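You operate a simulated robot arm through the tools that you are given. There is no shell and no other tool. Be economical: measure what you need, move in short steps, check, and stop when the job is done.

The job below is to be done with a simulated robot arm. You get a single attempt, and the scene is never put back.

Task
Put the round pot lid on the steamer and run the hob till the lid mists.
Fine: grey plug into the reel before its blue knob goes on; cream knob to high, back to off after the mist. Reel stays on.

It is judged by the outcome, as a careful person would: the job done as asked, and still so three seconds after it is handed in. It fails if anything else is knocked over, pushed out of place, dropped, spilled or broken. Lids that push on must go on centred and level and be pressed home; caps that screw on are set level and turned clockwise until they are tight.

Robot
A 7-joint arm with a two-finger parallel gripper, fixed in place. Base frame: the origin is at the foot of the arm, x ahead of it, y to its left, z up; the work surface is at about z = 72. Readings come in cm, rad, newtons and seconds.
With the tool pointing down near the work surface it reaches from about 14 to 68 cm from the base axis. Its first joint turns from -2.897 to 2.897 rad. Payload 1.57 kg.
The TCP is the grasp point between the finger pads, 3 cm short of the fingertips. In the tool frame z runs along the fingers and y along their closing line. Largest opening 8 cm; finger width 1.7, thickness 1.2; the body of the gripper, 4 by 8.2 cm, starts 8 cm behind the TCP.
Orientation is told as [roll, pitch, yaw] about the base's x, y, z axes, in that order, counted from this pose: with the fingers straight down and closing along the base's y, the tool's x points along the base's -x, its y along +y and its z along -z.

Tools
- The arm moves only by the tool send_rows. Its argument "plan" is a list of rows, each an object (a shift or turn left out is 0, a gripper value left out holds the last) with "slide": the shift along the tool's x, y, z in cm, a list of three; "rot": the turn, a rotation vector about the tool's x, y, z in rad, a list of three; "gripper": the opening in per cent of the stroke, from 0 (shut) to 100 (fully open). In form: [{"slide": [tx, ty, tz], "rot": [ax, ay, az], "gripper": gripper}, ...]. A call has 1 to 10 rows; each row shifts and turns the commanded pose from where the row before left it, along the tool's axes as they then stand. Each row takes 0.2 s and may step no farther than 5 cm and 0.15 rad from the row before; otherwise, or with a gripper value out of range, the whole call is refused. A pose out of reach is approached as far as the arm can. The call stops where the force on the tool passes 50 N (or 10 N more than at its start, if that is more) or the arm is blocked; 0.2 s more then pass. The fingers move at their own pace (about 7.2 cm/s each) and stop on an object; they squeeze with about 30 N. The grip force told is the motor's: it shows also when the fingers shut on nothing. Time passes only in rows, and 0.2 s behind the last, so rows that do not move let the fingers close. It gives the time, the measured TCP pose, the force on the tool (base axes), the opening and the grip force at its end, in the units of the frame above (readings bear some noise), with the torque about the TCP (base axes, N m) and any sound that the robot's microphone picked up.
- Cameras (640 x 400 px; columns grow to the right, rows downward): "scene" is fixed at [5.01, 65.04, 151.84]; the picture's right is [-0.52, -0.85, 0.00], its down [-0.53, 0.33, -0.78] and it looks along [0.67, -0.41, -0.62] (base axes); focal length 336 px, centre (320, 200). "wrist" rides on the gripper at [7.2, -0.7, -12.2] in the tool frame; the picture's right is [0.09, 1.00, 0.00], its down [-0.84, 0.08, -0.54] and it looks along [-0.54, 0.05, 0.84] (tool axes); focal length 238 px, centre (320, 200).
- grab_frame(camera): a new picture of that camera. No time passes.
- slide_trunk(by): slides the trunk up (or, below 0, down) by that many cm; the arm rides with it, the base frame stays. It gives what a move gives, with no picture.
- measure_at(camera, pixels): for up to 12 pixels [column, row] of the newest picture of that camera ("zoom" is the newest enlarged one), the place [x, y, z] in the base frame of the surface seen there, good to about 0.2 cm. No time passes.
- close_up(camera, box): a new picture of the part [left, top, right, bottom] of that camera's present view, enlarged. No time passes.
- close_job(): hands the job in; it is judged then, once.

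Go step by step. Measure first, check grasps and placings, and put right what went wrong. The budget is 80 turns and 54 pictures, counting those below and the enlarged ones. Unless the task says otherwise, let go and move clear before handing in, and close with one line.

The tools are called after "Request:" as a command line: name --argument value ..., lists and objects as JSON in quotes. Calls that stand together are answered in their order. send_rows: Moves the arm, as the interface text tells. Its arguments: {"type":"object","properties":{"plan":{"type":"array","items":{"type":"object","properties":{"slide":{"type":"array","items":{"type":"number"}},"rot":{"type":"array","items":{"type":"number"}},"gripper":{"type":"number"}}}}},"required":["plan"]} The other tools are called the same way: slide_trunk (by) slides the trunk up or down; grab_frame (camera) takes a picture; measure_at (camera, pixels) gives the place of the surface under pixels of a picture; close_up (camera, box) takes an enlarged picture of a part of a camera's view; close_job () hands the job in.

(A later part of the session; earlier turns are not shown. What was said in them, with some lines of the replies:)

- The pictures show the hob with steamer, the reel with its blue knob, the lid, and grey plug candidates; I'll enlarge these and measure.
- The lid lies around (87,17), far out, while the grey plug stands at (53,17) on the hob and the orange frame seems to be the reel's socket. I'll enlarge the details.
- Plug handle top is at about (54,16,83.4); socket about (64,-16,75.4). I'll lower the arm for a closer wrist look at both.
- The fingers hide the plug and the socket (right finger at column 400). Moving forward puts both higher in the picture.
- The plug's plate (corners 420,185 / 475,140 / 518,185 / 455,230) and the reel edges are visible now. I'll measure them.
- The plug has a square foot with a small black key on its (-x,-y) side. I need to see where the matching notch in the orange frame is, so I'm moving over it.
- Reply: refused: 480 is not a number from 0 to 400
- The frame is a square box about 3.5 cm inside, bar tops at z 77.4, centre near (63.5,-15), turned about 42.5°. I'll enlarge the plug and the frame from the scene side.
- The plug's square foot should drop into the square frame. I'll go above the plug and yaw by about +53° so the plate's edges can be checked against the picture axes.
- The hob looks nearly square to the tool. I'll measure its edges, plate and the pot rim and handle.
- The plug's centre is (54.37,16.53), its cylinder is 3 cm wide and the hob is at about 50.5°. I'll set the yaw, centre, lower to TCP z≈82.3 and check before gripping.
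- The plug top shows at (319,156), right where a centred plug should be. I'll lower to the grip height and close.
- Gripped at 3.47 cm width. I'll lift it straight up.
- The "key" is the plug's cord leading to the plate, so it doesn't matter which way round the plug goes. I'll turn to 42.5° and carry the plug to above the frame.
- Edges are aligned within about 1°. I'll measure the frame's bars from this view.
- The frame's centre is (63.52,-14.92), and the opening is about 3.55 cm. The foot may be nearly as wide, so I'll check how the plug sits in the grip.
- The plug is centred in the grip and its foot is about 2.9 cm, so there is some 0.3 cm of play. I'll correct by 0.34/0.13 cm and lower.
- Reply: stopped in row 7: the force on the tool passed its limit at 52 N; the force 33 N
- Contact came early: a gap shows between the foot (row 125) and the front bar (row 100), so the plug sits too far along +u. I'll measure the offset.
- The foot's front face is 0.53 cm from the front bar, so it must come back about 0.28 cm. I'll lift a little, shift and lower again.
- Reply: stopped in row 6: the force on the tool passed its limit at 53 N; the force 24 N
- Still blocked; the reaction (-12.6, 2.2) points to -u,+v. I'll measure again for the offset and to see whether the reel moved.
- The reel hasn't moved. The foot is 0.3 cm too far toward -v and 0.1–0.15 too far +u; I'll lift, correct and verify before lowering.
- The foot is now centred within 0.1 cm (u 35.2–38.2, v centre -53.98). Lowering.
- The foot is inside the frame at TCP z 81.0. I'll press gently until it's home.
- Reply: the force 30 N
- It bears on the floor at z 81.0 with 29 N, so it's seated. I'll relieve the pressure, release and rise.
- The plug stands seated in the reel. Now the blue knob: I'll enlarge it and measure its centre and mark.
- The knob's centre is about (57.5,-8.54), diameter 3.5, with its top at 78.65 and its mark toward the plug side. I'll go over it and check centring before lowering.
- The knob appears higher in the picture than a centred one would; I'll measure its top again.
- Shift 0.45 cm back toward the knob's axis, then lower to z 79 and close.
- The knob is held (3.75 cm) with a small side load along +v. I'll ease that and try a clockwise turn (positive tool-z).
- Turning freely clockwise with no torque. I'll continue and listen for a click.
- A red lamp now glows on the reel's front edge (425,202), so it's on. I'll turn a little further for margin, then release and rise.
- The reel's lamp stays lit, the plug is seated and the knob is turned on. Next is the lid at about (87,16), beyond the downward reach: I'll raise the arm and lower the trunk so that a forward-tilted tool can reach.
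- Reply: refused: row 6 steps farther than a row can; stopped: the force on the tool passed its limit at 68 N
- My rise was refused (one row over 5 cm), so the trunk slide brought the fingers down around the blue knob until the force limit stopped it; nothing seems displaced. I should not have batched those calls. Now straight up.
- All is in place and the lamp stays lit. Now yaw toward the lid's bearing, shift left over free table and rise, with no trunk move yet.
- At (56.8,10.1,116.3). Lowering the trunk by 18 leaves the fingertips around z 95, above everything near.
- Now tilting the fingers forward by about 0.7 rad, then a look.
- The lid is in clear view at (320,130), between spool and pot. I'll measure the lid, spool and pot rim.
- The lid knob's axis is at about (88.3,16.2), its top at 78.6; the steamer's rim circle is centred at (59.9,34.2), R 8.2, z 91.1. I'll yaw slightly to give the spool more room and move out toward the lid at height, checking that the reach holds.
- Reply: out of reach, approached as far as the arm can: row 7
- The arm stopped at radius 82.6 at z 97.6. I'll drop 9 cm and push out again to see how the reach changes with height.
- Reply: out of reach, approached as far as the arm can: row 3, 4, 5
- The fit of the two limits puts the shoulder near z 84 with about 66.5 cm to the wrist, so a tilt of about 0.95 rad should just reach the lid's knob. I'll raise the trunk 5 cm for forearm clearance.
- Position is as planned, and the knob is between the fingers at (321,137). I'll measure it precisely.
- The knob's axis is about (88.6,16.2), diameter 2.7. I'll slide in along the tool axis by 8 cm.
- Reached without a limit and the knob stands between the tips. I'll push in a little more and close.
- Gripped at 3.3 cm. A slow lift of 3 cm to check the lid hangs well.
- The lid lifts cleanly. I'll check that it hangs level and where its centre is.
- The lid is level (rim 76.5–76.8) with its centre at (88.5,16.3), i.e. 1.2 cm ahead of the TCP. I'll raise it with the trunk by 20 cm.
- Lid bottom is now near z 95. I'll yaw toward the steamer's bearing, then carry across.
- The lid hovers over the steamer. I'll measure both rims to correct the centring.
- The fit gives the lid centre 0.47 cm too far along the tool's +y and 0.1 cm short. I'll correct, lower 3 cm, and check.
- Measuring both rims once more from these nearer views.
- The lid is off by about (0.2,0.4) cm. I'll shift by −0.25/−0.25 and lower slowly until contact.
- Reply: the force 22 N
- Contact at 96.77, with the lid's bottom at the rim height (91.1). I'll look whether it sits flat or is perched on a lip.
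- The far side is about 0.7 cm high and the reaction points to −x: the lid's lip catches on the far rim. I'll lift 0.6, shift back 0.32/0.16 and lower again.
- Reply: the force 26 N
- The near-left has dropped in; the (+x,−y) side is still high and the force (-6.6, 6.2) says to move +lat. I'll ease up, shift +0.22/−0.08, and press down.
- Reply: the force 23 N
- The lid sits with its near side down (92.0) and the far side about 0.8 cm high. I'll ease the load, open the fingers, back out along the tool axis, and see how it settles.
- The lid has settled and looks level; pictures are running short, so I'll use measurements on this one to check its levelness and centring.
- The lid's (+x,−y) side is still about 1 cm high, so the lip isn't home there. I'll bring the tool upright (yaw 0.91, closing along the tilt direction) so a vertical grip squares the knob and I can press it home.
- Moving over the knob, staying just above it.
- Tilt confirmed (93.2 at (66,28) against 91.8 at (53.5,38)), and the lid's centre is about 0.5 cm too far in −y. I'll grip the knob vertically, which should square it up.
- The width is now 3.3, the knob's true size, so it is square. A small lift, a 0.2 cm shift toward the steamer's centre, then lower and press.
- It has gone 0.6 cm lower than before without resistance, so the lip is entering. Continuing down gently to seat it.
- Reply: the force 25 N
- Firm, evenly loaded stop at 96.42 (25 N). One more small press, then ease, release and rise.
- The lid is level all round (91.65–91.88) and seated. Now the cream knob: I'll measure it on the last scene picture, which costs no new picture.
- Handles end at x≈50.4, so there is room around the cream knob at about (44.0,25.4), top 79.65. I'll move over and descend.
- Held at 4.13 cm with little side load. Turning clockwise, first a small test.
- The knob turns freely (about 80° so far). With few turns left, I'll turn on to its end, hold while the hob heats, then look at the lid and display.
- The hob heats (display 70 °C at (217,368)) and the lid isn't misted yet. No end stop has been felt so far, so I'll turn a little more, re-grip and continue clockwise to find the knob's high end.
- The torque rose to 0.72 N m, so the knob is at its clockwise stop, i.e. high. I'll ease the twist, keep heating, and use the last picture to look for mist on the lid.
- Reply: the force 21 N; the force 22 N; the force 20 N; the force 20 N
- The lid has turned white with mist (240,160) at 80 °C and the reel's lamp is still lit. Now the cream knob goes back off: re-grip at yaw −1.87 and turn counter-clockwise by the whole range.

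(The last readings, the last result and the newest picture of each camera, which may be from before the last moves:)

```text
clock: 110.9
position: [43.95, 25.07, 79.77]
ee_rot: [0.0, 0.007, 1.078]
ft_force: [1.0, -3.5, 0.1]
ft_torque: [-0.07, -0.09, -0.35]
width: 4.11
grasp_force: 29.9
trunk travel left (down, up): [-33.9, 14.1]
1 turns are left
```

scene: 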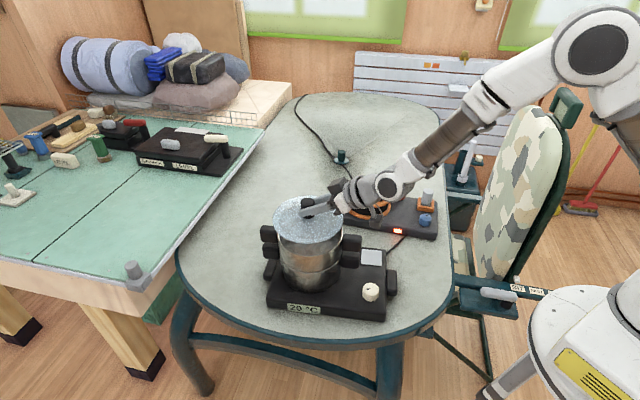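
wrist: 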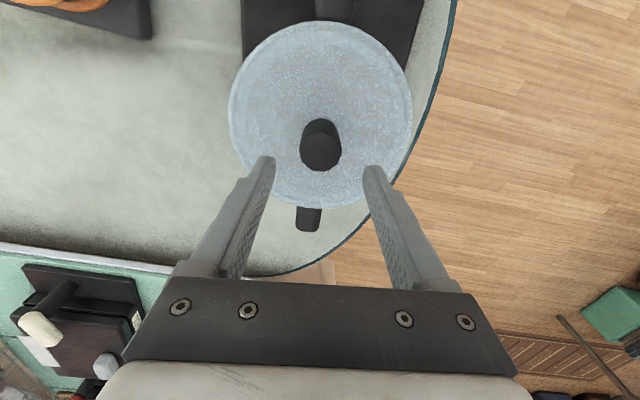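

The counter torque rose to −0.46 N m after about 2.6 rad, so the cream knob is against its off stop, with the lid misted and the reel left on. I'll release, rise clear and hand in.

Request:
send_rows --plan '[{"gripper": 75}, {}, {}, {"slide": [0, 0, -4]}, {"slide": [0, 0, -5]}, {"slide": [0, 0, -5]}, {"slide": [0, 0, -5]}, {"slide": [0, 0, -4]}, {}]'

Request:
close_job

```text
clock: 112.9
position: [43.89, 25.28, 102.9]
ee_rot: [-0.001, 0.001, 1.073]
ft_force: [0.9, 0.3, -0.7]
ft_torque: [0.0, 0.02, 0.03]
width: 6.0
grasp_force: 0.0
trunk travel left (down, up): [-33.9, 14.1]
```

```text
The job is handed in.
```

The job is handed in: the grey plug went into the reel before its blue knob was turned on, the lid is seated level and misted, and the reel's lamp was still lit when last seen. The cream knob went to its high stop and then back to its off stop; with no pictures left, I judged off by the turning resistance alone.
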